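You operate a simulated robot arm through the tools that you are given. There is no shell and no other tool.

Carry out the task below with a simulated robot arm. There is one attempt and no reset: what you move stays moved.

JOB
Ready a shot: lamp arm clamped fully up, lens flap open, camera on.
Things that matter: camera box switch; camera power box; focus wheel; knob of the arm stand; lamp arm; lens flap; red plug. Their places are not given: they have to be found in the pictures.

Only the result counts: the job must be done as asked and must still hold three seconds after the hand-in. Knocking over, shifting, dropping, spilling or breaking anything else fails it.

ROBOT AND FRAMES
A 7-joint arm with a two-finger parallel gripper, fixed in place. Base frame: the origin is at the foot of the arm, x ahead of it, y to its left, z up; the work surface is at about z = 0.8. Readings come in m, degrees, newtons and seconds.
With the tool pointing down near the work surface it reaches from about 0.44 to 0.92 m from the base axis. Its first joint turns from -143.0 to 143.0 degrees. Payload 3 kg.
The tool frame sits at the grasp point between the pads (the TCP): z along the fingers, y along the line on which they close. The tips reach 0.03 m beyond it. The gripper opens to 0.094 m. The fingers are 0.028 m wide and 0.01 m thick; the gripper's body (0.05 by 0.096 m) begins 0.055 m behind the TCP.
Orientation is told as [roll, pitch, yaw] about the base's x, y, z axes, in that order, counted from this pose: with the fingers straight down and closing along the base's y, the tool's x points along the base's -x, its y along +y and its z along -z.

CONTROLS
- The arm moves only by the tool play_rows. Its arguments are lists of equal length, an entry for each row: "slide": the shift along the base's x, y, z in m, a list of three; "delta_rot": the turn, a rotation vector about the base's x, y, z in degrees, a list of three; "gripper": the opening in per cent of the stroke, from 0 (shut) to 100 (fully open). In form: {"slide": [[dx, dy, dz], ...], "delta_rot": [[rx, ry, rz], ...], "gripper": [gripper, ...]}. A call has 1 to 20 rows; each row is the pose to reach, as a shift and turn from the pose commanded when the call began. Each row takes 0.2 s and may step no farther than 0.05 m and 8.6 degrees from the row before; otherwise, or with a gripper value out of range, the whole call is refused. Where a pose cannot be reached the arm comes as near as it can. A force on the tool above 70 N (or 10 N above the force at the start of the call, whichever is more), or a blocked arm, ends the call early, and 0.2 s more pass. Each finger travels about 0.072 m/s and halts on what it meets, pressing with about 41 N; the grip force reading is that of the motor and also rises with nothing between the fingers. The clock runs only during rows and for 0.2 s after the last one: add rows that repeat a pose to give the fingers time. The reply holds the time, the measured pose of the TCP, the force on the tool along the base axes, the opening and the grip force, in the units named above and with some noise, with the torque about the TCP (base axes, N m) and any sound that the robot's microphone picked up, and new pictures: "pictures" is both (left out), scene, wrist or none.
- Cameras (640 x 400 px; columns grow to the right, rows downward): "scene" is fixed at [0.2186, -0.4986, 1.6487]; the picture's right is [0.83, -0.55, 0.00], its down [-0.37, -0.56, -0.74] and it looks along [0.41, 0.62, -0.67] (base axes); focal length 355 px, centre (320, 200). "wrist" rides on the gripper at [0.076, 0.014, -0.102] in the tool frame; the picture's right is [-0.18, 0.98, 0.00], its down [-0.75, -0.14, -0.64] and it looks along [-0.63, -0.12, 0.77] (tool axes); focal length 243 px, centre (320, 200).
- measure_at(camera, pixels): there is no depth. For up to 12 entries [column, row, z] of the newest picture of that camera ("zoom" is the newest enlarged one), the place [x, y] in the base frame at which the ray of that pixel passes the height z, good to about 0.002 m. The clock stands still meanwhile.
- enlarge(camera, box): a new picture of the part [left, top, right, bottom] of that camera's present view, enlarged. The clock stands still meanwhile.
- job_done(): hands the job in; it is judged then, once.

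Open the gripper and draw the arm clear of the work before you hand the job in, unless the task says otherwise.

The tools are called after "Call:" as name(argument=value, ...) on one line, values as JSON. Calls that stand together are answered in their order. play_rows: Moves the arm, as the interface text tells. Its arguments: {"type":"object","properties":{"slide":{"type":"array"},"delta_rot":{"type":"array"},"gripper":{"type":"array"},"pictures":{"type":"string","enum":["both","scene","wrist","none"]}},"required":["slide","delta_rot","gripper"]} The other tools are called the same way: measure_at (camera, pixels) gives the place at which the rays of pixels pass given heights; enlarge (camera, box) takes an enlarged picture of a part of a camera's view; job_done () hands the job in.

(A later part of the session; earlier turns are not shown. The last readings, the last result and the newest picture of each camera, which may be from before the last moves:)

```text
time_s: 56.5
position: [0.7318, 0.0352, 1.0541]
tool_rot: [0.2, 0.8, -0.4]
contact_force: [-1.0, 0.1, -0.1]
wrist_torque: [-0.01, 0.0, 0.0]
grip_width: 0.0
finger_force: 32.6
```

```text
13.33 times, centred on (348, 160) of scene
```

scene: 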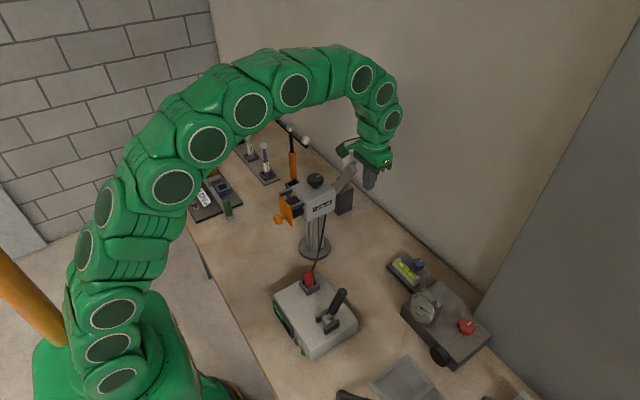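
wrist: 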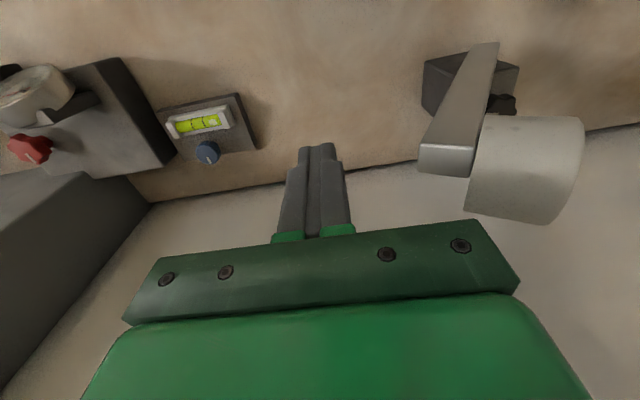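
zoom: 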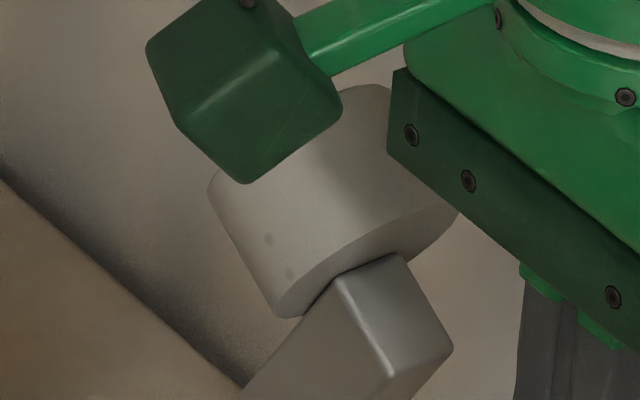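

No creep since the last look (corner still at zoom (390,377)). Now I'll advance +y to just short of the expected contact, then in millimetre steps.

Call:
play_rows(slide=[[0, 0.012, 0.001], [0, 0.024, 0.001], [0, 0.03, 0.001], [0, 0.034, 0.001]], delta_rot=[[0, 0, 0], [0, 0, 0], [0, 0, 0], [0, 0, 0]], gripper=[0, 0, 0, 0], pictures="none")

Call:
play_rows(slide=[[0, 0.002, 0], [0, 0.003, 0]], delta_rot=[[0, 0, 0], [0, 0, 0]], gripper=[0, 0], pictures="none")

Call:
play_rows(slide=[[0, 0.001, 0], [0, 0.002, 0]], delta_rot=[[0, 0, 0], [0, 0, 0]], gripper=[0, 0], pictures="none")

```text
time_s: 57.5
position: [0.7317, 0.0692, 1.056]
tool_rot: [0.2, 0.8, -0.5]
contact_force: [-0.5, 0.7, 0.3]
wrist_torque: [0.0, -0.01, 0.02]
grip_width: 0.0
finger_force: 33.4
```

```text
time_s: 58.1
position: [0.7325, 0.0704, 1.0564]
tool_rot: [0.3, 0.9, -0.6]
contact_force: [1.2, 0.5, 0.5]
wrist_torque: [0.02, 0.01, 0.0]
grip_width: 0.0
finger_force: 33.0
```

```text
time_s: 58.7
position: [0.7324, 0.0742, 1.0557]
tool_rot: [0.2, 0.7, -0.5]
contact_force: [-0.3, -0.7, 0.1]
wrist_torque: [-0.02, 0.02, -0.03]
grip_width: 0.0
finger_force: 32.8
```

No contact yet at y=0.074. I'll advance 1.5 mm at a time.

Call:
play_rows(slide=[[0, 0.001, 0], [0, 0.0015, 0]], delta_rot=[[0, 0, 0], [0, 0, 0]], gripper=[0, 0], pictures="none")

Call:
play_rows(slide=[[0, 0.001, 0], [0, 0.0015, 0]], delta_rot=[[0, 0, 0], [0, 0, 0]], gripper=[0, 0], pictures="none")

```text
time_s: 59.3
position: [0.7333, 0.0769, 1.0561]
tool_rot: [0.2, 0.8, -0.6]
contact_force: [0.2, 0.5, -0.4]
wrist_torque: [-0.04, 0.0, 0.01]
grip_width: 0.0
finger_force: 33.3
```

```text
time_s: 59.9
position: [0.734, 0.0772, 1.0566]
tool_rot: [0.2, 0.9, -0.5]
contact_force: [-0.2, -0.1, 0.9]
wrist_torque: [0.0, -0.03, 0.01]
grip_width: 0.0
finger_force: 33.0
```

Still no contact at y=0.077, consistent with no real droop. Two more small steps.

Call:
play_rows(slide=[[0, 0.001, 0], [0, 0.002, 0]], delta_rot=[[0, 0, 0], [0, 0, 0]], gripper=[0, 0], pictures="none")

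Call:
play_rows(slide=[[0, 0.001, 0], [0, 0.0015, 0]], delta_rot=[[0, 0, 0], [0, 0, 0]], gripper=[0, 0], pictures="both")

```text
time_s: 60.5
position: [0.7327, 0.079, 1.056]
tool_rot: [0.1, 0.8, -0.5]
contact_force: [5.9, -8.0, -0.3]
wrist_torque: [-0.08, -0.04, 0.08]
grip_width: 0.0
finger_force: 33.0
```

```text
time_s: 61.1
position: [0.7322, 0.0779, 1.0567]
tool_rot: [0.3, 0.9, -0.7]
contact_force: [1.2, -30.4, -3.9]
wrist_torque: [-0.29, -0.03, 0.15]
grip_width: 0.0001
finger_force: 32.7
```

scene: 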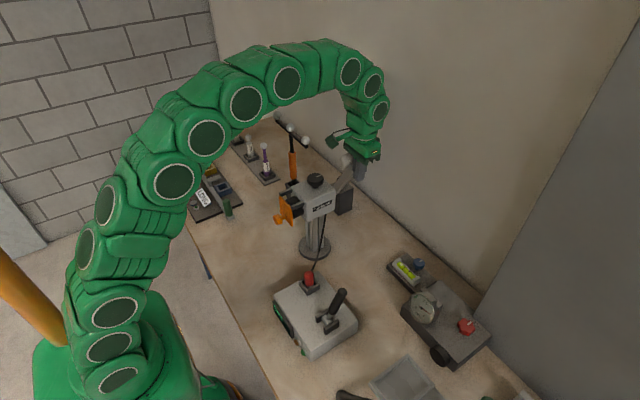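
wrist: 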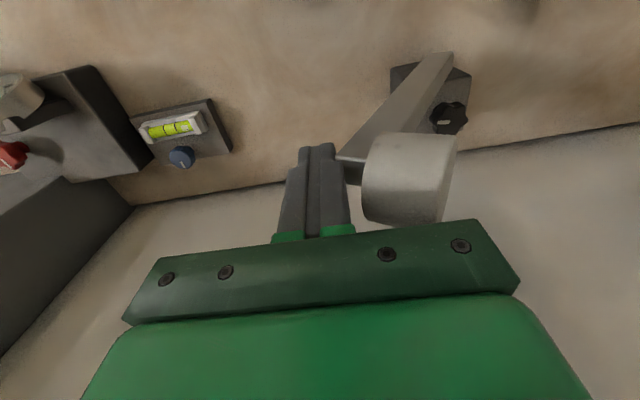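

Contact appears only at y≈0.078–0.079 and holds rigidly at 30 N, matching the upper-stop position, so the arm is fully up and clamped. I'll back off, rise, and travel over the camera to view the lens flap from the front.

Call:
play_rows(slide=[[0, -0.03, 0], [0, -0.035, 0.045], [0, -0.035, 0.09], [-0.02, -0.035, 0.13], [-0.065, -0.035, 0.14], [-0.11, -0.035, 0.14], [-0.155, -0.035, 0.14], [-0.2, -0.035, 0.14], [-0.245, -0.035, 0.14], [-0.285, -0.035, 0.14], [-0.315, -0.035, 0.12], [-0.335, -0.035, 0.1], [-0.335, -0.035, 0.1]], delta_rot=[[0, 0, 0], [0, 0, 0], [0, 0, 0], [0, 0, 0], [0, -3, 0], [0, -6, 0], [0, -9, 0], [0, -12, 0], [0, -15, 0], [0, -18, 0], [0, -20, 0], [0, -20, 0], [0, -20, 0]], gripper=[0, 0, 0, 0, 0, 0, 30, 60, 60, 60, 60, 60, 60], pictures="both")

```text
time_s: 63.9
position: [0.396, 0.0493, 1.1548]
tool_rot: [1.2, -19.0, -0.4]
contact_force: [0.3, 0.0, 0.9]
wrist_torque: [-0.01, -0.02, -0.01]
grip_width: 0.0566
finger_force: 0.1
```

scene: 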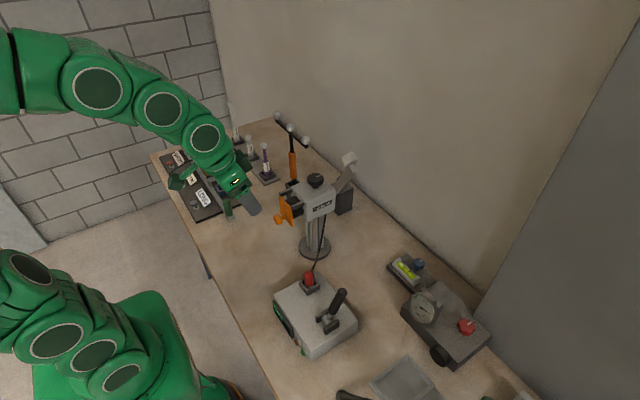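
wrist: 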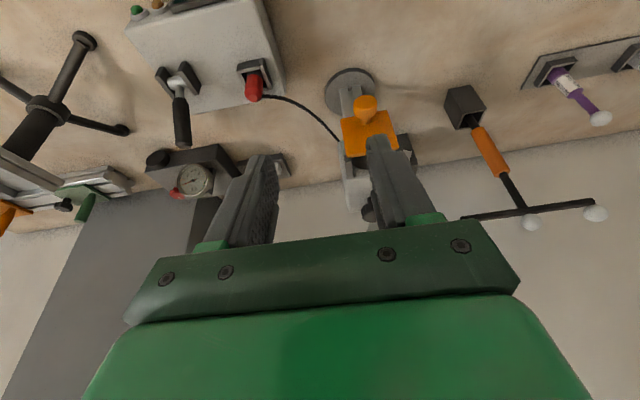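

The flap is visible at (368,125) in the wrist view. I'll zoom both cameras and triangulate the knob, plate corners and hinge.

Call:
enlarge(camera="wrist", box=[320, 80, 420, 180])

Call:
enlarge(camera="scene", box=[268, 175, 328, 235])

Call:
measure_at(camera="wrist", pixels=[[366, 106, 1.0], [366, 106, 1.02], [366, 106, 0.98], [343, 120, 0.97], [389, 112, 0.97], [348, 157, 1.05], [396, 150, 1.05]])

Call:
measure_at(camera="scene", pixels=[[278, 219.5, 1.0], [278, 219.5, 1.02], [278, 219.5, 0.98], [293, 226, 0.97], [292, 208, 1.05], [279.5, 196, 1.05]])

```text
4.00 times, centred on (370, 130) of wrist
```

zoom: 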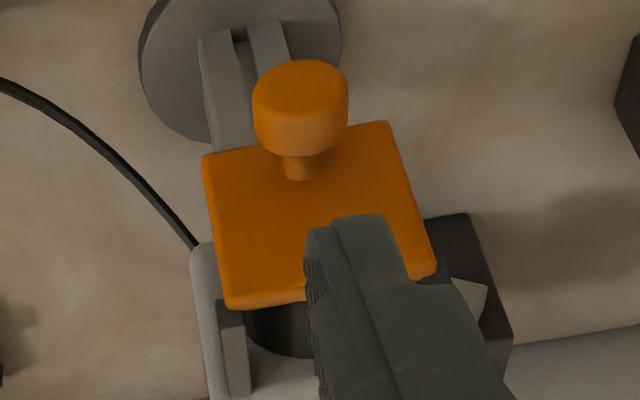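

```text
6.67 times, centred on (298, 205) of scene
```

zoom: 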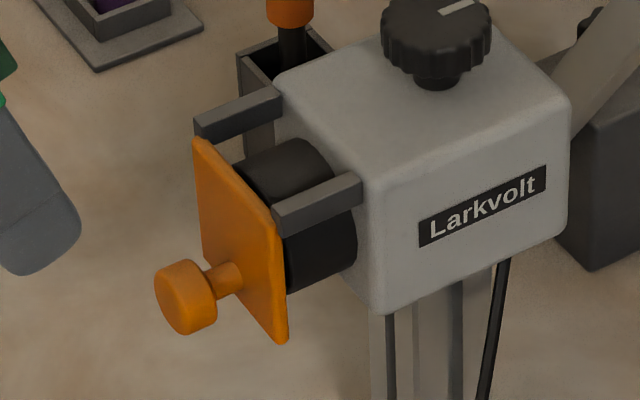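

```text
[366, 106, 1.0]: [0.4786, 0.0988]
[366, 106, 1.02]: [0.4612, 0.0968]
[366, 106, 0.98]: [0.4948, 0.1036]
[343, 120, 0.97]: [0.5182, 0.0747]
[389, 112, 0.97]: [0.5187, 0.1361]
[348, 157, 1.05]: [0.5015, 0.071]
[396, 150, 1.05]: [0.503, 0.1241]
```

```text
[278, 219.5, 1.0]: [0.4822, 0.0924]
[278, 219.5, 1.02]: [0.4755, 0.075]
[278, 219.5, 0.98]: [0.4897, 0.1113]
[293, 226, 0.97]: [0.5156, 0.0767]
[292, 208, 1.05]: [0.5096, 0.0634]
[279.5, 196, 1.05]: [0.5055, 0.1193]
```

The flap knob's head centre is ≈(0.485,0.100,0.992); the plate is at x≈0.514 from z 0.968 to the hinge at ≈1.04. I'll tilt the hand to −45° and move to a pre-grasp spot in front of the knob.

Call:
play_rows(slide=[[0.0, 0.015, -0.02], [0.0, 0.03, -0.04], [0.005, 0.045, -0.06], [0.015, 0.051, -0.08], [0.025, 0.051, -0.1], [0.03, 0.051, -0.11], [0.03, 0.051, -0.11]], delta_rot=[[-0.5, -5, 0], [-1, -10, 0], [-1, -15, 0], [-1, -20, 0], [-1, -25, 0], [-1, -26, 0], [-1, -26, 0]], gripper=[60, 60, 60, 60, 60, 60, 60], pictures="both")

```text
time_s: 65.5
position: [0.4888, 0.1305, 1.1146]
tool_rot: [-0.6, -45.0, 0.0]
contact_force: [-0.5, 0.2, -0.2]
wrist_torque: [-0.02, 0.02, 0.01]
grip_width: 0.0563
finger_force: 0.1
out of reach, approached as far as the arm can: row 3, 4, 5, 6, 7
```

scene: 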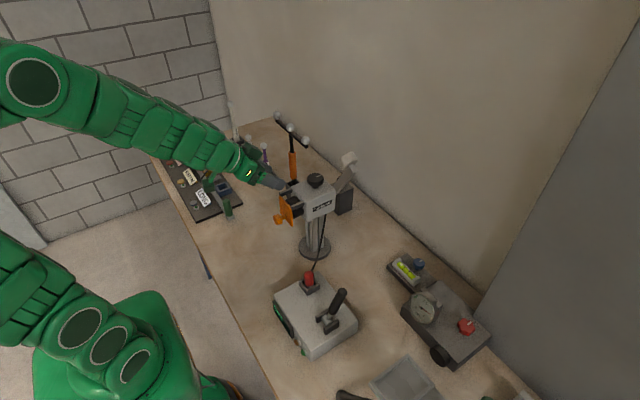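
wrist: 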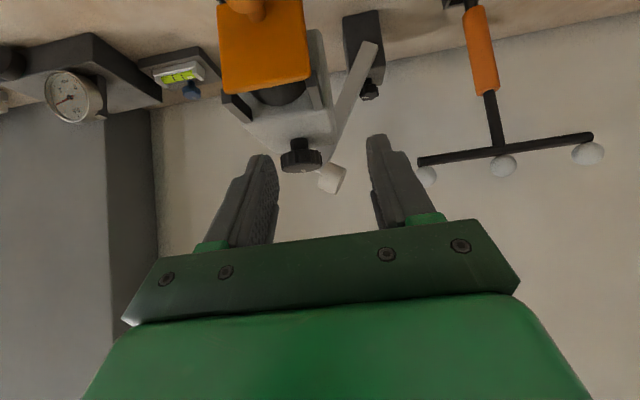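

That tilt wasn't reachable there, and the arm stopped higher and further forward, without contact. I'll raise the hand and reduce the tilt back toward −25°, then re-check the pose.

Call:
play_rows(slide=[[-0.01, 0, 0.03], [-0.02, 0, 0.05], [-0.03, 0, 0.06], [-0.03, 0, 0.06]], delta_rot=[[0, 6, 0], [0, 12, 0], [0, 18, 0], [0, 20, 0]], gripper=[60, 60, 60, 60], pictures="both")

```text
time_s: 66.5
position: [0.4597, 0.1282, 1.1741]
tool_rot: [-0.6, -25.1, 0.1]
contact_force: [-0.2, -0.4, -0.4]
wrist_torque: [-0.01, 0.02, 0.0]
grip_width: 0.0563
finger_force: 0.1
```

scene: 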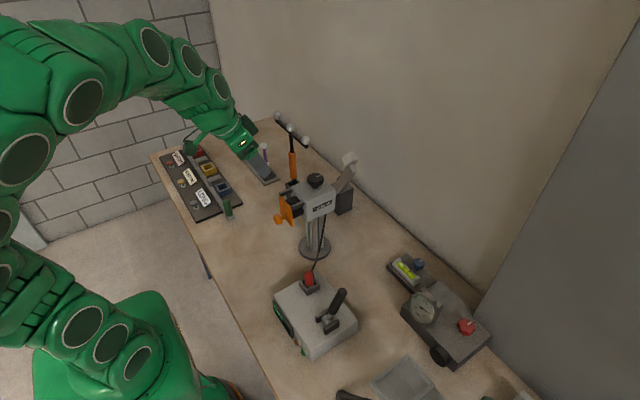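
wrist: 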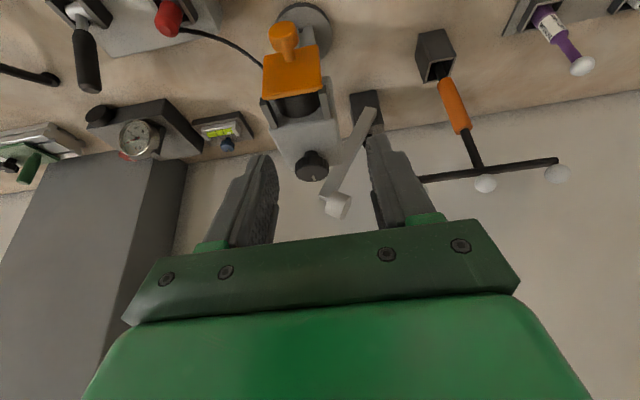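

Now at tilt −25° with a good unobstructed view of the flap at (292,75). I'll measure its features again from here.

Call:
enlarge(camera="wrist", box=[240, 0, 360, 120])

Call:
measure_at(camera="wrist", pixels=[[284, 35, 0.992], [264, 56, 0.968], [320, 46, 0.968], [264, 98, 1.038], [321, 90, 1.038], [284, 30, 0.992], [263, 100, 1.045], [322, 90, 1.045]])

```text
3.33 times, centred on (300, 60) of wrist
```

zoom: 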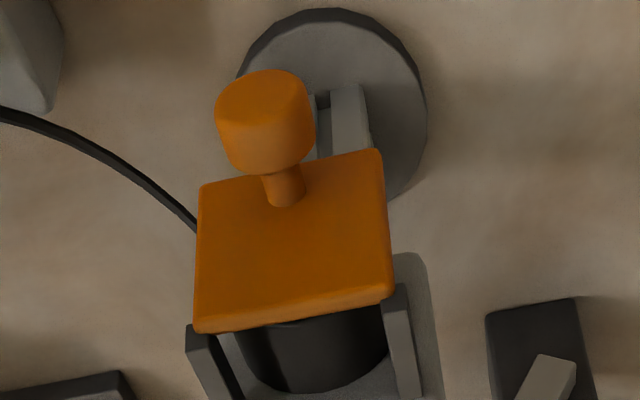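

```text
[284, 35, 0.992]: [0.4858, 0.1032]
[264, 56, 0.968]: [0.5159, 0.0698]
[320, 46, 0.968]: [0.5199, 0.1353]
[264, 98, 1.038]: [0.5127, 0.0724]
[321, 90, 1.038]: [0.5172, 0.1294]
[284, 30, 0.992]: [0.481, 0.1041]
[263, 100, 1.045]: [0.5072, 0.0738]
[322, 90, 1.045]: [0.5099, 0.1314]
```

The knob head is at ≈(0.487,0.1025,0.992). I'll descend with the fingers straddling it in y, TCP at x≈0.480 so the tips stay ~1 cm off the plate.

Call:
play_rows(slide=[[0.01, -0.013, -0.025], [0.02, -0.0257, -0.06], [0.02, -0.0257, -0.1], [0.02, -0.0257, -0.13], [0.02, -0.0257, -0.155], [0.02, -0.0257, -0.17], [0.02, -0.0257, -0.17]], delta_rot=[[0.3, 0, 0], [0.6, 0, 0], [0.6, 0, 0], [0.6, 0, 0], [0.6, 0, 0], [0.6, 0, 0], [0.6, 0, 0]], gripper=[60, 60, 60, 60, 60, 60, 60], pictures="both")

Call:
enlarge(camera="wrist", box=[220, 80, 420, 230])

Call:
enlarge(camera="scene", box=[250, 160, 340, 240])

```text
time_s: 68.1
position: [0.4795, 0.1028, 1.0054]
tool_rot: [0.1, -25.2, -0.1]
contact_force: [0.0, 0.2, -0.5]
wrist_torque: [-0.01, 0.01, 0.03]
grip_width: 0.0565
finger_force: 0.1
```

scene: 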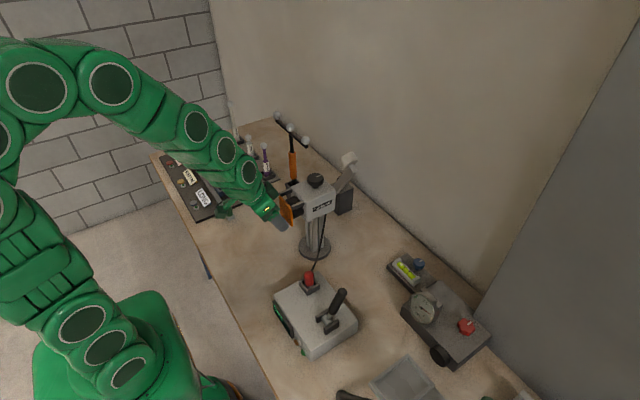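
wrist: 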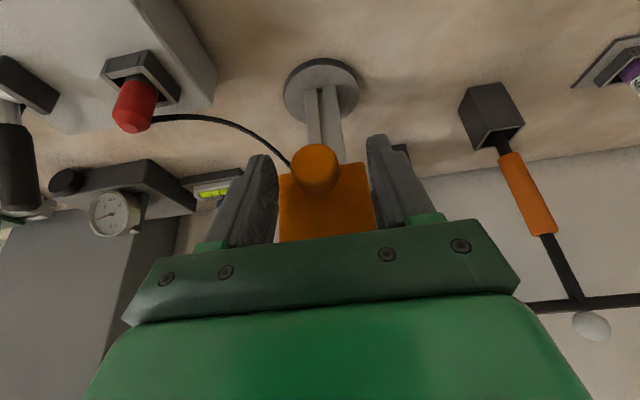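

```text
2.67 times, centred on (320, 155) of wrist
```

zoom: 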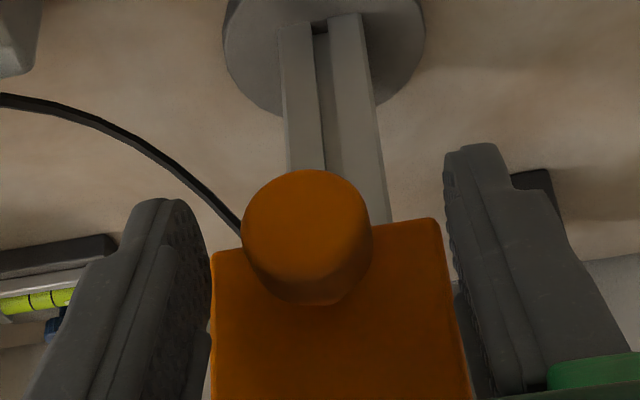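

```text
5.00 times, centred on (295, 200) of scene
```

zoom: 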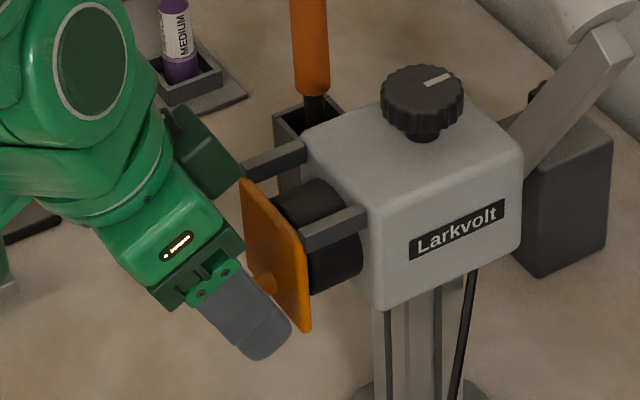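

The knob is between the fingers, about 2.5 mm toward −y. I'll shift −2 mm in y, lower 6 mm, and close on it.

Call:
play_rows(slide=[[0, -0.002, -0.006], [0, -0.002, -0.006], [0, -0.002, -0.006], [0, -0.002, -0.006]], delta_rot=[[0, 0, 0], [0, 0, 0], [0, 0, 0], [0, 0, 0]], gripper=[60, 40, 26, 26], pictures="wrist")

```text
time_s: 69.1
position: [0.4788, 0.1006, 0.9985]
tool_rot: [0.0, -25.1, -0.2]
contact_force: [0.6, -3.5, -2.8]
wrist_torque: [-0.01, 0.11, -0.03]
grip_width: 0.0269
finger_force: 44.9
```

wrist: 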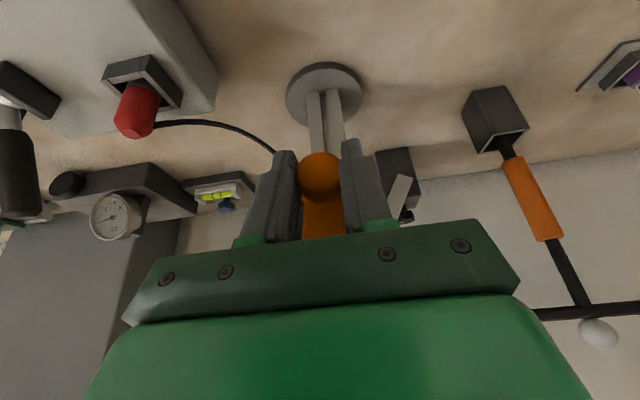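

The knob is held (width 0.027). I'll swing the flap outward and up along its hinge arc to about 40°, letting the hand rotate partly with it.

Call:
play_rows(slide=[[-0.0028, 0, 0.0026], [-0.0054, 0, 0.0054], [-0.0078, 0, 0.0084], [-0.01, 0, 0.0115], [-0.0138, 0, 0.0182], [-0.0165, 0, 0.0254], [-0.0183, 0, 0.0328], [-0.0183, 0, 0.0328]], delta_rot=[[0, 2, 0], [0, 4, 0], [0, 6, 0], [0, 8, 0], [0, 12, 0], [0, 16, 0], [0, 20, 0], [0, 20, 0]], gripper=[26, 26, 26, 26, 26, 26, 26, 26], pictures="both")

Call:
enlarge(camera="scene", box=[250, 160, 340, 240])

```text
time_s: 70.9
position: [0.4609, 0.0992, 1.0315]
tool_rot: [0.0, -5.0, -0.1]
contact_force: [-26.7, -17.3, -26.1]
wrist_torque: [-0.29, 1.27, -0.17]
grip_width: 0.0268
finger_force: 45.0
```

scene: 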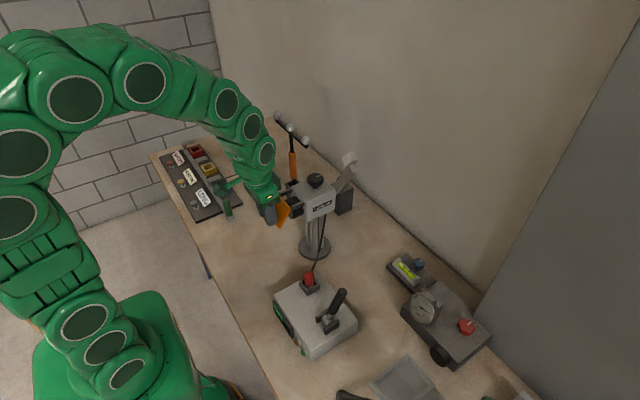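
wrist: 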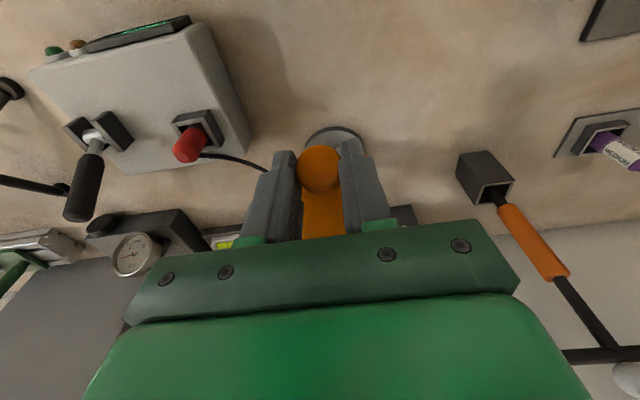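

```text
5.00 times, centred on (295, 200) of scene
```

zoom: 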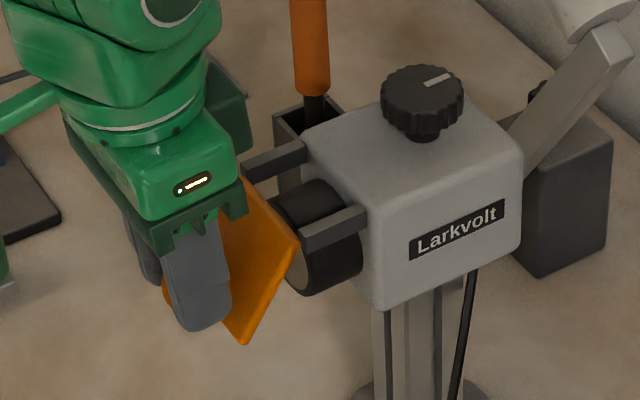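

The flap is now ~40° open; the load suggests I'm ~2 mm too close to the hinge. I'll follow a slightly larger arc to ~65°.

Call:
play_rows(slide=[[-0.002, 0.0005, 0.003], [-0.0023, 0.001, 0.0065], [-0.0023, 0.001, 0.0103], [-0.002, 0.001, 0.015], [-0.0014, 0.001, 0.0201], [0.0, 0.001, 0.025], [0.0, 0.001, 0.025]], delta_rot=[[0, 1.5, 0], [0, 3, 0], [0, 5, 0], [0, 8, 0], [0, 11, 0], [0, 14, 0], [0, 14, 0]], gripper=[27, 27, 27, 27, 27, 27, 27], pictures="both")

Call:
enlarge(camera="scene", box=[250, 160, 340, 240])

```text
time_s: 72.5
position: [0.4608, 0.0997, 1.0564]
tool_rot: [0.0, 8.9, -0.2]
contact_force: [-35.2, -34.0, -11.9]
wrist_torque: [-0.9, 1.27, -0.1]
grip_width: 0.027
finger_force: 45.0
```

scene: 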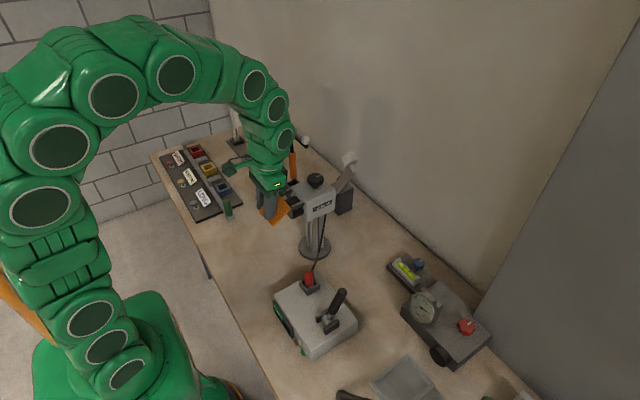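
wrist: 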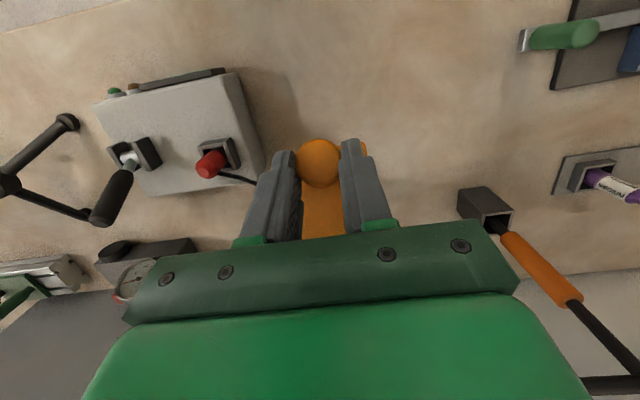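

```text
5.00 times, centred on (295, 200) of scene
```

zoom: 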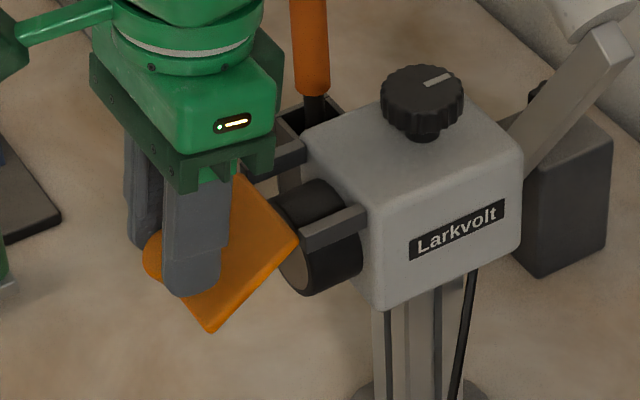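

The flap is at ~60°. I'll ease the lateral load (−2 mm in x and y) and continue the arc toward 90°.

Call:
play_rows(slide=[[-0.002, -0.002, 0.002], [-0.001, -0.002, 0.0046], [0.001, -0.002, 0.009], [0.0033, -0.002, 0.0136], [0.006, -0.002, 0.018], [0.0088, -0.002, 0.0217], [0.0088, -0.002, 0.0217]], delta_rot=[[0, 1.5, 0], [0, 3, 0], [0, 6, 0], [0, 9, 0], [0, 12, 0], [0, 15, 0], [0, 15, 0]], gripper=[27, 27, 27, 27, 27, 27, 27], pictures="both")

Call:
enlarge(camera="scene", box=[250, 160, 340, 240])

```text
time_s: 74.1
position: [0.4693, 0.1011, 1.0778]
tool_rot: [0.0, 24.0, -0.2]
contact_force: [-30.5, 17.0, -9.3]
wrist_torque: [0.45, 1.6, -0.06]
grip_width: 0.0269
finger_force: 45.2
```

scene: 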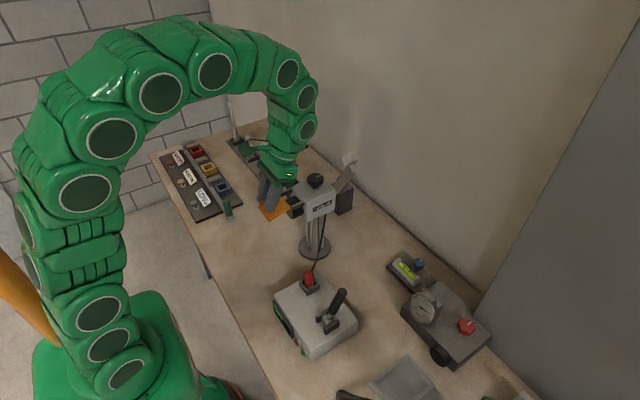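
wrist: 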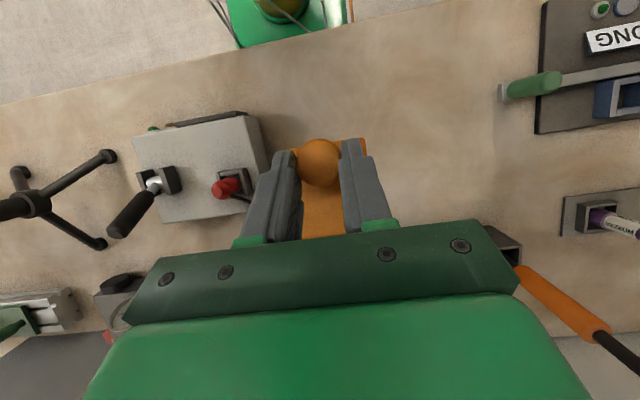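

```text
5.00 times, centred on (295, 200) of scene
```

zoom: 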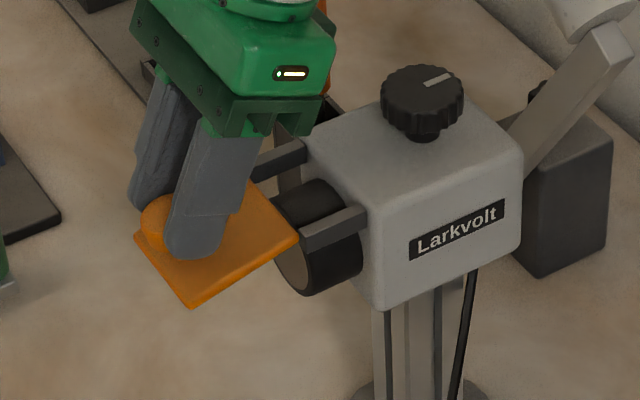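

Nearly horizontal now (~85°). I'll continue past 90° toward ~110° to find the open stop.

Call:
play_rows(slide=[[0.001, -0.001, 0.0025], [0.0025, -0.001, 0.0045], [0.0045, -0.001, 0.0065], [0.0065, -0.001, 0.0085], [0.009, -0.001, 0.0105], [0.012, -0.001, 0.0125], [0.012, -0.001, 0.0125]], delta_rot=[[0, 1, 0], [0, 2, 0], [0, 4, 0], [0, 6, 0], [0, 8, 0], [0, 10, 0], [0, 10, 0]], gripper=[27, 27, 27, 27, 27, 27, 27], pictures="both")

Call:
enlarge(camera="scene", box=[250, 160, 340, 240])

```text
time_s: 75.7
position: [0.4822, 0.0999, 1.0898]
tool_rot: [-0.1, 33.6, -0.1]
contact_force: [-14.1, 37.2, 13.8]
wrist_torque: [0.95, 0.21, -0.62]
grip_width: 0.0266
finger_force: 45.3
```

scene: 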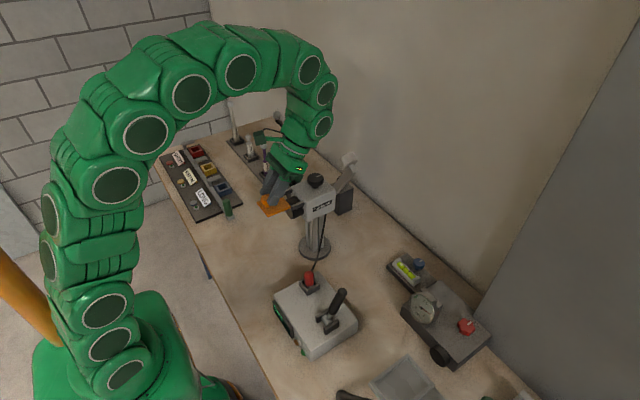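
wrist: 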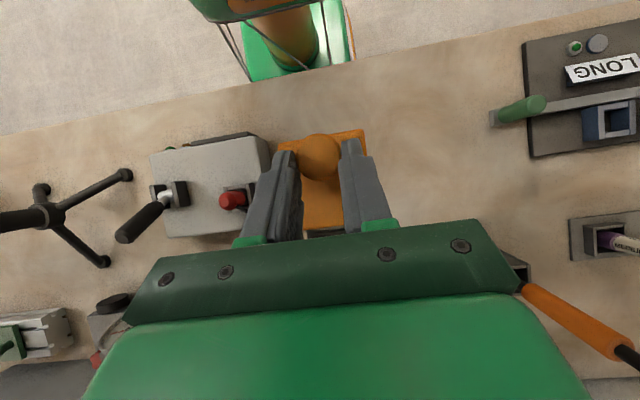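

```text
5.00 times, centred on (295, 200) of scene
```

zoom: 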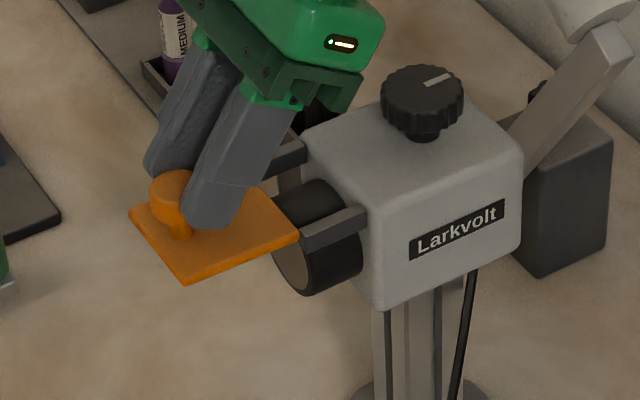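

The flap is about horizontal and the fingers have slid a bit along the knob. I'll measure the flap's outer corner to estimate its angle.

Call:
measure_at(camera="scene", pixels=[[268.6, 216.6, 1.03], [268.6, 216.6, 1.04], [268.6, 216.6, 1.05], [268.6, 216.6, 1.06], [290.5, 208, 1.04]])

Call:
measure_at(camera="wrist", pixels=[[280, 143, 1.03], [280, 143, 1.04], [280, 143, 1.05], [366, 131, 1.04], [366, 131, 1.05], [366, 131, 1.06]])

```text
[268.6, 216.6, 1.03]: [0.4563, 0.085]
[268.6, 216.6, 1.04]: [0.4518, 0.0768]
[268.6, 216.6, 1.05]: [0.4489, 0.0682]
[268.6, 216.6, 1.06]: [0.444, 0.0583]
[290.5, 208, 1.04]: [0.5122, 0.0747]
```

```text
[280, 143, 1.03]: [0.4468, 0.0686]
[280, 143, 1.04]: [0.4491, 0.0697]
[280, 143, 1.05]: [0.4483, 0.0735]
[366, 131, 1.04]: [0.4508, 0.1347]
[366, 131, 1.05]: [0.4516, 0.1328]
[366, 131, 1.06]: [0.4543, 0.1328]
```

The plate spans from the hinge at z≈1.04 to an outer edge at (0.450, z≈1.045), so it's about 92–95° open, and the sliding grip suggests the stop. I'll open the fingers and see whether it stays.

Call:
play_rows(slide=[[0, 0, 0], [0, 0, 0], [0, 0, 0], [0, 0, 0]], delta_rot=[[0, 0, 0], [0, 0, 0], [0, 0, 0], [0, 0, 0]], gripper=[45, 60, 60, 60], pictures="both")

Call:
enlarge(camera="scene", box=[250, 160, 340, 240])

```text
time_s: 76.7
position: [0.4825, 0.0989, 1.0893]
tool_rot: [-0.2, 33.8, -0.3]
contact_force: [-0.2, -0.1, 0.0]
wrist_torque: [0.02, 0.01, -0.02]
grip_width: 0.0562
finger_force: 0.0
```

scene: 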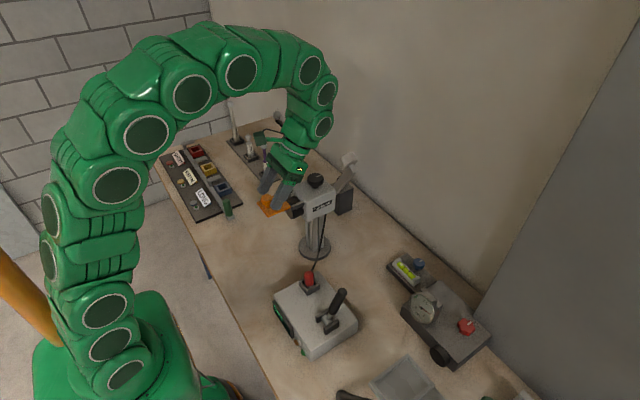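
wrist: 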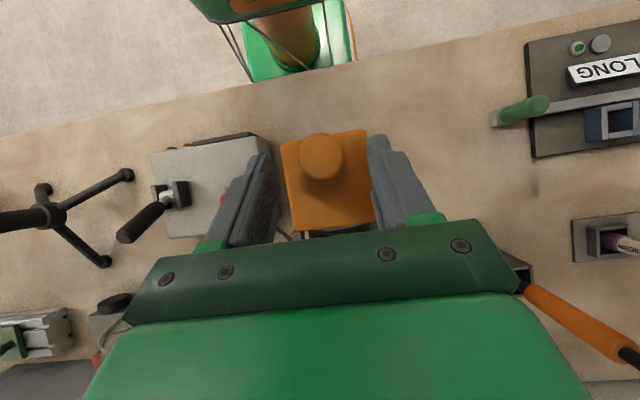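

```text
5.00 times, centred on (295, 200) of scene
```

zoom: 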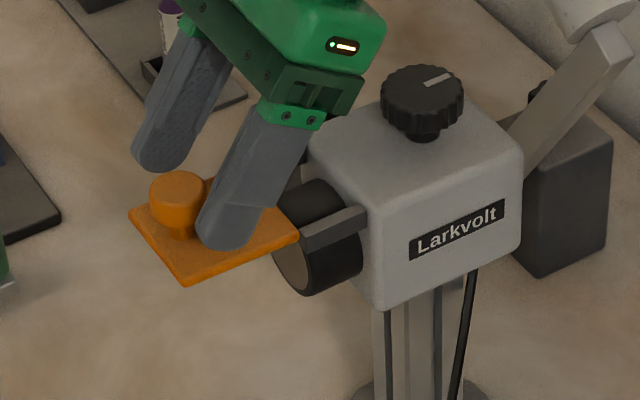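

The flap stays up on its own. To be sure it's at its open stop, I'll rise clear, close the fingers, come down on the −x side of the knob, and later nudge it gently in +x.

Call:
play_rows(slide=[[0, 0, 0.04], [0, 0, 0.08], [-0.02, 0, 0.1], [-0.045, 0, 0.1], [-0.06, 0.001, 0.09], [-0.06, 0.001, 0.06], [-0.06, 0.001, 0.03], [-0.06, 0.001, 0.01], [-0.06, 0.001, 0.01]], delta_rot=[[0, -6, 0], [0, -12, 0], [0, -19, 0], [0, -26, 0], [0, -33, 0], [0, -40, 0], [0, -42, 0], [0, -42, 0], [0, -42, 0]], gripper=[60, 60, 40, 10, 0, 0, 0, 0, 0], pictures="both")

Call:
enlarge(camera="scene", box=[250, 160, 340, 240])

```text
time_s: 78.7
position: [0.4212, 0.1012, 1.1005]
tool_rot: [0.0, -8.2, -0.1]
contact_force: [-0.6, 1.0, -0.6]
wrist_torque: [-0.02, 0.0, 0.0]
grip_width: 0.0003
finger_force: 33.0
```

scene: 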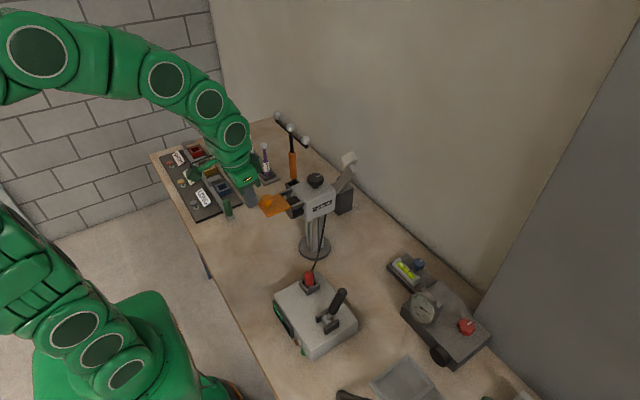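
wrist: 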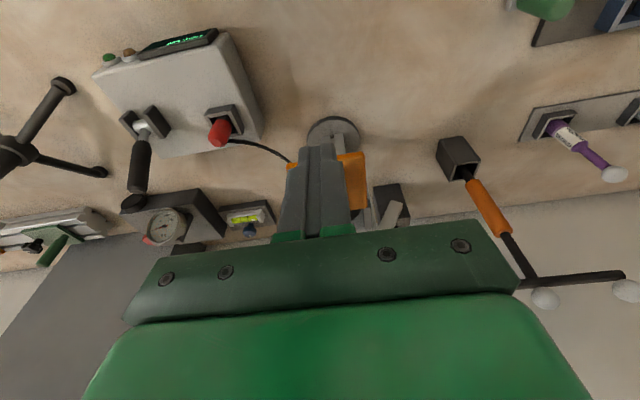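

```text
5.00 times, centred on (295, 200) of scene
```

zoom: 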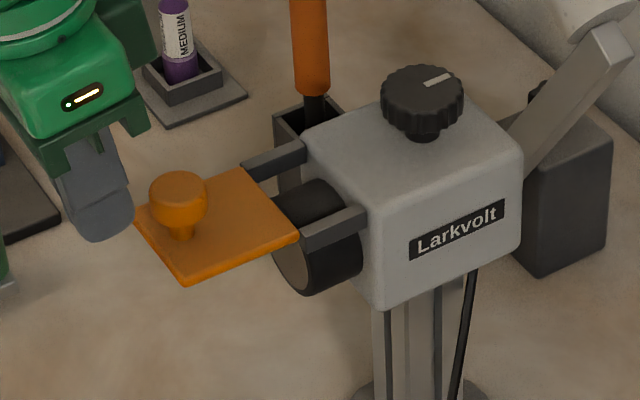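

The flap hasn't drooped. I'll lower 8 mm and nudge in +x in small steps against the knob's side.

Call:
play_rows(slide=[[0.004, 0, -0.006], [0.008, 0, -0.006], [0.011, 0, -0.006]], delta_rot=[[0, 0, 0], [0, 0, 0], [0, 0, 0]], gripper=[0, 0, 0], pictures="none")

Call:
play_rows(slide=[[0.0015, 0, 0], [0.003, 0, 0]], delta_rot=[[0, 0, 0], [0, 0, 0]], gripper=[0, 0], pictures="none")

Call:
play_rows(slide=[[0.001, 0, 0], [0.002, 0, 0]], delta_rot=[[0, 0, 0], [0, 0, 0]], gripper=[0, 0], pictures="scene")

```text
time_s: 79.5
position: [0.4314, 0.0993, 1.0935]
tool_rot: [0.0, -8.1, -0.2]
contact_force: [-5.4, 0.0, 1.3]
wrist_torque: [-0.02, 0.11, 0.04]
grip_width: 0.0001
finger_force: 33.0
```

```text
time_s: 80.2
position: [0.4328, 0.0998, 1.0927]
tool_rot: [0.1, -7.6, -0.4]
contact_force: [-25.1, 0.3, 8.3]
wrist_torque: [0.06, 0.51, 0.0]
grip_width: 0.0
finger_force: 32.9
stopped in row 2: the force on the tool passed its limit at 73 N (the readings are from after the stop); the commanded pose is now the measured one
```

```text
time_s: 80.9
position: [0.4339, 0.1007, 1.0912]
tool_rot: [0.1, -7.2, -0.3]
contact_force: [-22.9, -3.6, 7.8]
wrist_torque: [-0.03, 0.52, -0.05]
grip_width: 0.0
finger_force: 33.3
stopped in row 2: the force on the tool passed its limit at 72 N (the readings are from after the stop); the commanded pose is now the measured one
```

scene: 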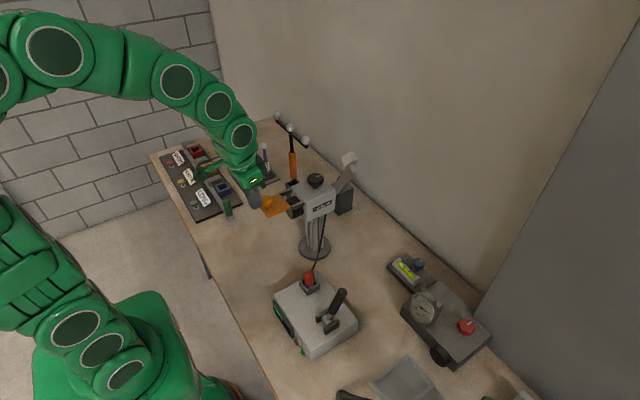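

The knob resists firmly (stop at ~70 N) with no movement, so the flap is at its open stop. I'll back away, rise, and verify nothing shifted.

Call:
play_rows(slide=[[-0.012, 0, 0.005], [-0.015, 0, 0.04], [-0.015, -0.02, 0.08], [-0.015, -0.06, 0.09], [-0.015, -0.1, 0.09], [-0.01, -0.14, 0.09], [-0.01, -0.17, 0.09], [-0.01, -0.17, 0.09]], delta_rot=[[0, 0, 0], [0, 0, 0], [0, -3, 0], [0, -6, 0], [0, -9, 0], [0, -12, 0], [0, -12, 0], [0, -12, 0]], gripper=[0, 0, 0, 0, 0, 0, 0, 0], pictures="both")

Call:
enlarge(camera="scene", box=[250, 160, 340, 240])

Call:
enlarge(camera="wrist", box=[220, 0, 420, 150])

```text
time_s: 82.7
position: [0.4233, -0.0704, 1.1806]
tool_rot: [0.0, -19.5, -0.3]
contact_force: [-0.2, 0.0, -1.1]
wrist_torque: [-0.02, 0.0, 0.0]
grip_width: 0.0
finger_force: 32.7
```

scene: 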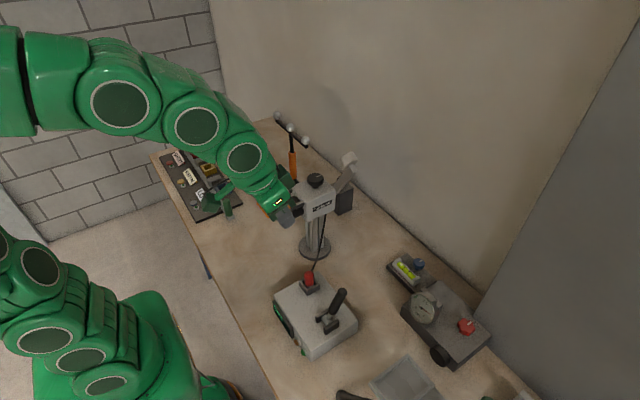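
wrist: 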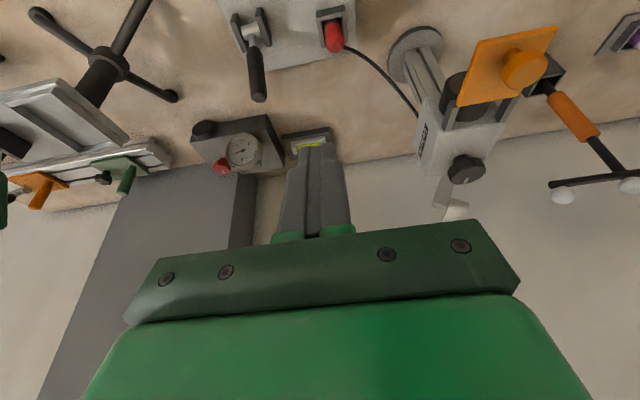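

```text
5.00 times, centred on (295, 200) of scene
```

zoom: 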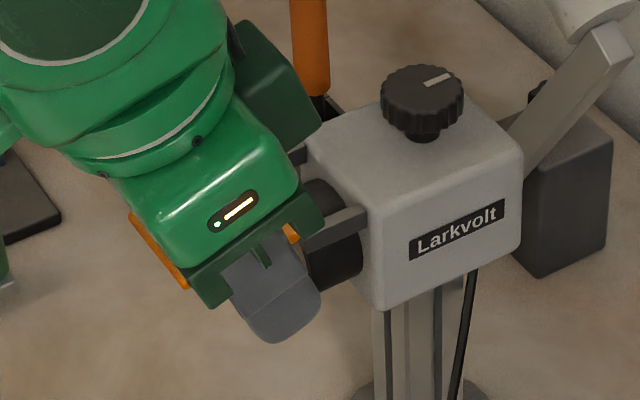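

```text
2.67 times, centred on (320, 75) of wrist
```

zoom: 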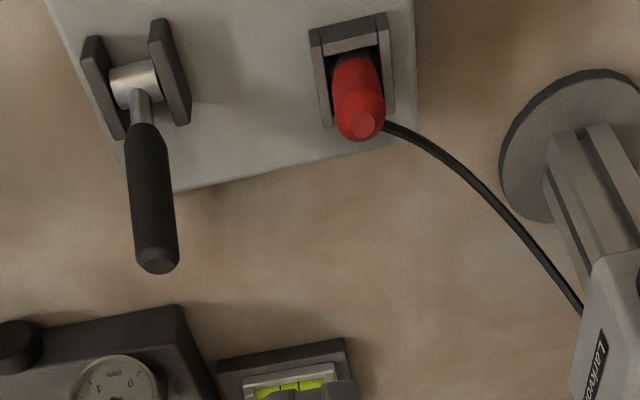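

The camera, label and stand are unchanged. Now the power lever: I'll zoom and triangulate its tip and pivot.

Call:
enlarge(camera="scene", box=[300, 275, 360, 345])

Call:
measure_at(camera="wrist", pixels=[[259, 98, 0.93], [259, 98, 0.95], [259, 98, 0.97], [251, 33, 0.89], [251, 33, 0.9], [251, 33, 0.88]])

Call:
measure_at(camera="scene", pixels=[[342.5, 293, 0.93], [342.5, 293, 0.95], [342.5, 293, 0.97], [328, 322, 0.88], [328, 322, 0.89], [328, 322, 0.9]])

```text
5.71 times, centred on (330, 310) of scene
```

zoom: 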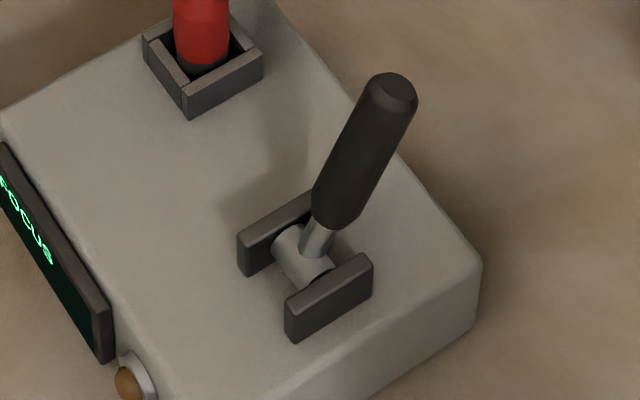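

```text
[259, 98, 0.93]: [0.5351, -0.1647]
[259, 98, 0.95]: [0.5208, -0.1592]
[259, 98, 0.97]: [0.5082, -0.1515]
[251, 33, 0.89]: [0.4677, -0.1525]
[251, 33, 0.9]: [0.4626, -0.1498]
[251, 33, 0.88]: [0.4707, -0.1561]
```

```text
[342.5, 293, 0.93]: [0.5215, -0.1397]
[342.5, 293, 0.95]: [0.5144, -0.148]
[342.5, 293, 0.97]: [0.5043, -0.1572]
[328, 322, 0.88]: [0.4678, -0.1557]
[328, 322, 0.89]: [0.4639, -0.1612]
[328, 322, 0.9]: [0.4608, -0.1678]
```

Lever pivot ≈(0.469,−0.156,0.88), tip ≈(0.510,−0.153,0.962), leaning ~26° toward +x. I'll check the dial device's nearest edges so the hand has room on the +x side.

Call:
measure_at(camera="scene", pixels=[[402, 302, 0.85], [402, 318, 0.8], [415, 296, 0.92], [388, 268, 0.83], [432, 357, 0.85], [342.6, 290.5, 0.96]])

Call:
measure_at(camera="wrist", pixels=[[192, 140, 0.85], [243, 150, 0.92], [205, 128, 0.85], [284, 135, 0.82], [228, 150, 0.92]])

```text
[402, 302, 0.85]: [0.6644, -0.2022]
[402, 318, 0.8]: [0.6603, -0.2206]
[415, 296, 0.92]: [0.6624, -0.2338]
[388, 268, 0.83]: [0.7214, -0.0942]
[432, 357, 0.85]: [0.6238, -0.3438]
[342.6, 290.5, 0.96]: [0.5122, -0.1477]
```

```text
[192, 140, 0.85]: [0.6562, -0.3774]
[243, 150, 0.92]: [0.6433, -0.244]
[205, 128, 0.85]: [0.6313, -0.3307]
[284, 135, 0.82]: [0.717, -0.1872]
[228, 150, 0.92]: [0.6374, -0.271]
```

The device starts at x≥0.62, so there's room. I'll move the closed fingers to the +x side of the lever at x≈0.55 and descend.

Call:
play_rows(slide=[[0.03, -0.02, 0], [0.065, -0.04, 0], [0.1, -0.06, 0], [0.127, -0.083, -0.01], [0.127, -0.083, -0.05], [0.127, -0.083, -0.09], [0.127, -0.083, -0.13], [0.127, -0.083, -0.17], [0.127, -0.083, -0.2], [0.127, -0.083, -0.215], [0.127, -0.083, -0.215]], delta_rot=[[0, 4, 0], [0, 8, 0], [0, 12, 0], [0, 16, 0], [0, 19.5, 0], [0, 19.5, 0], [0, 19.5, 0], [0, 19.5, 0], [0, 19.5, 0], [0, 19.5, 0], [0, 19.5, 0]], gripper=[0, 0, 0, 0, 0, 0, 0, 0, 0, 0, 0], pictures="both")

Call:
enlarge(camera="scene", box=[290, 260, 380, 350])

```text
time_s: 85.1
position: [0.5522, -0.1528, 0.966]
tool_rot: [0.0, 0.1, -0.3]
contact_force: [0.8, -0.8, 0.8]
wrist_torque: [0.0, -0.03, 0.01]
grip_width: 0.0
finger_force: 32.6
```

scene: 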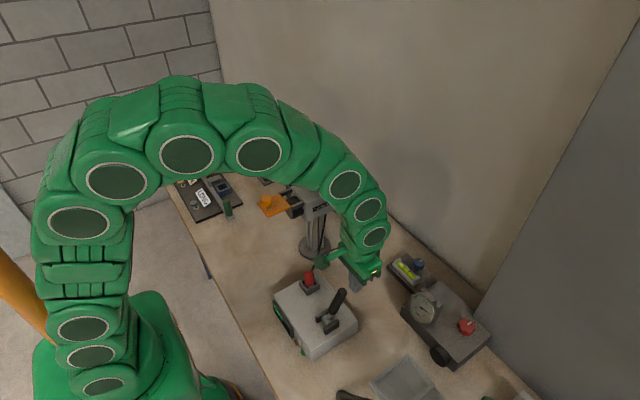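
wrist: 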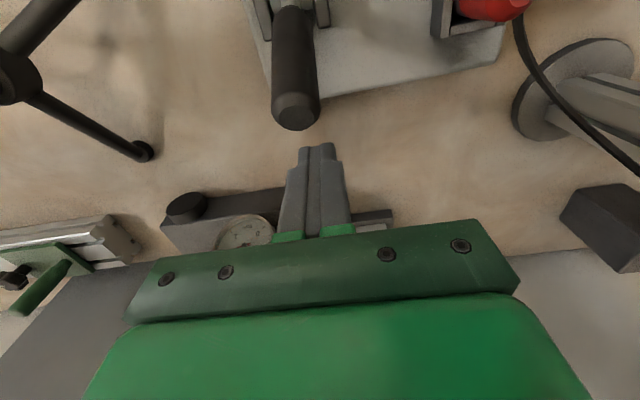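

```text
4.44 times, centred on (335, 305) of scene
```

zoom: 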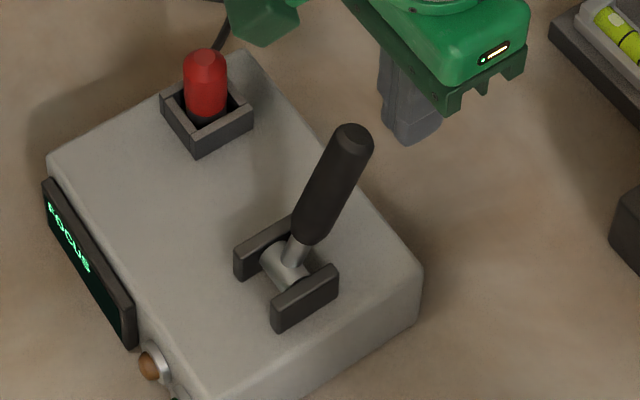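

The lever tip is seen at (296,112), slightly left of the fingertips' column. I'll measure its y so that the push is centred.

Call:
measure_at(camera="wrist", pixels=[[296, 112, 0.962], [296, 112, 0.955], [275, 112, 0.955], [319, 112, 0.955], [292, 20, 0.92], [318, 150, 0.936]])

```text
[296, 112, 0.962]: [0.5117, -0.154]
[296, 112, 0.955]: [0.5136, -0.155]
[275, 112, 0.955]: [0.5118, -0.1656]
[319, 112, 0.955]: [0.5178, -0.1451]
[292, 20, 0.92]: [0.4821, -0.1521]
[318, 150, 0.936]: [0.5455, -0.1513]
```

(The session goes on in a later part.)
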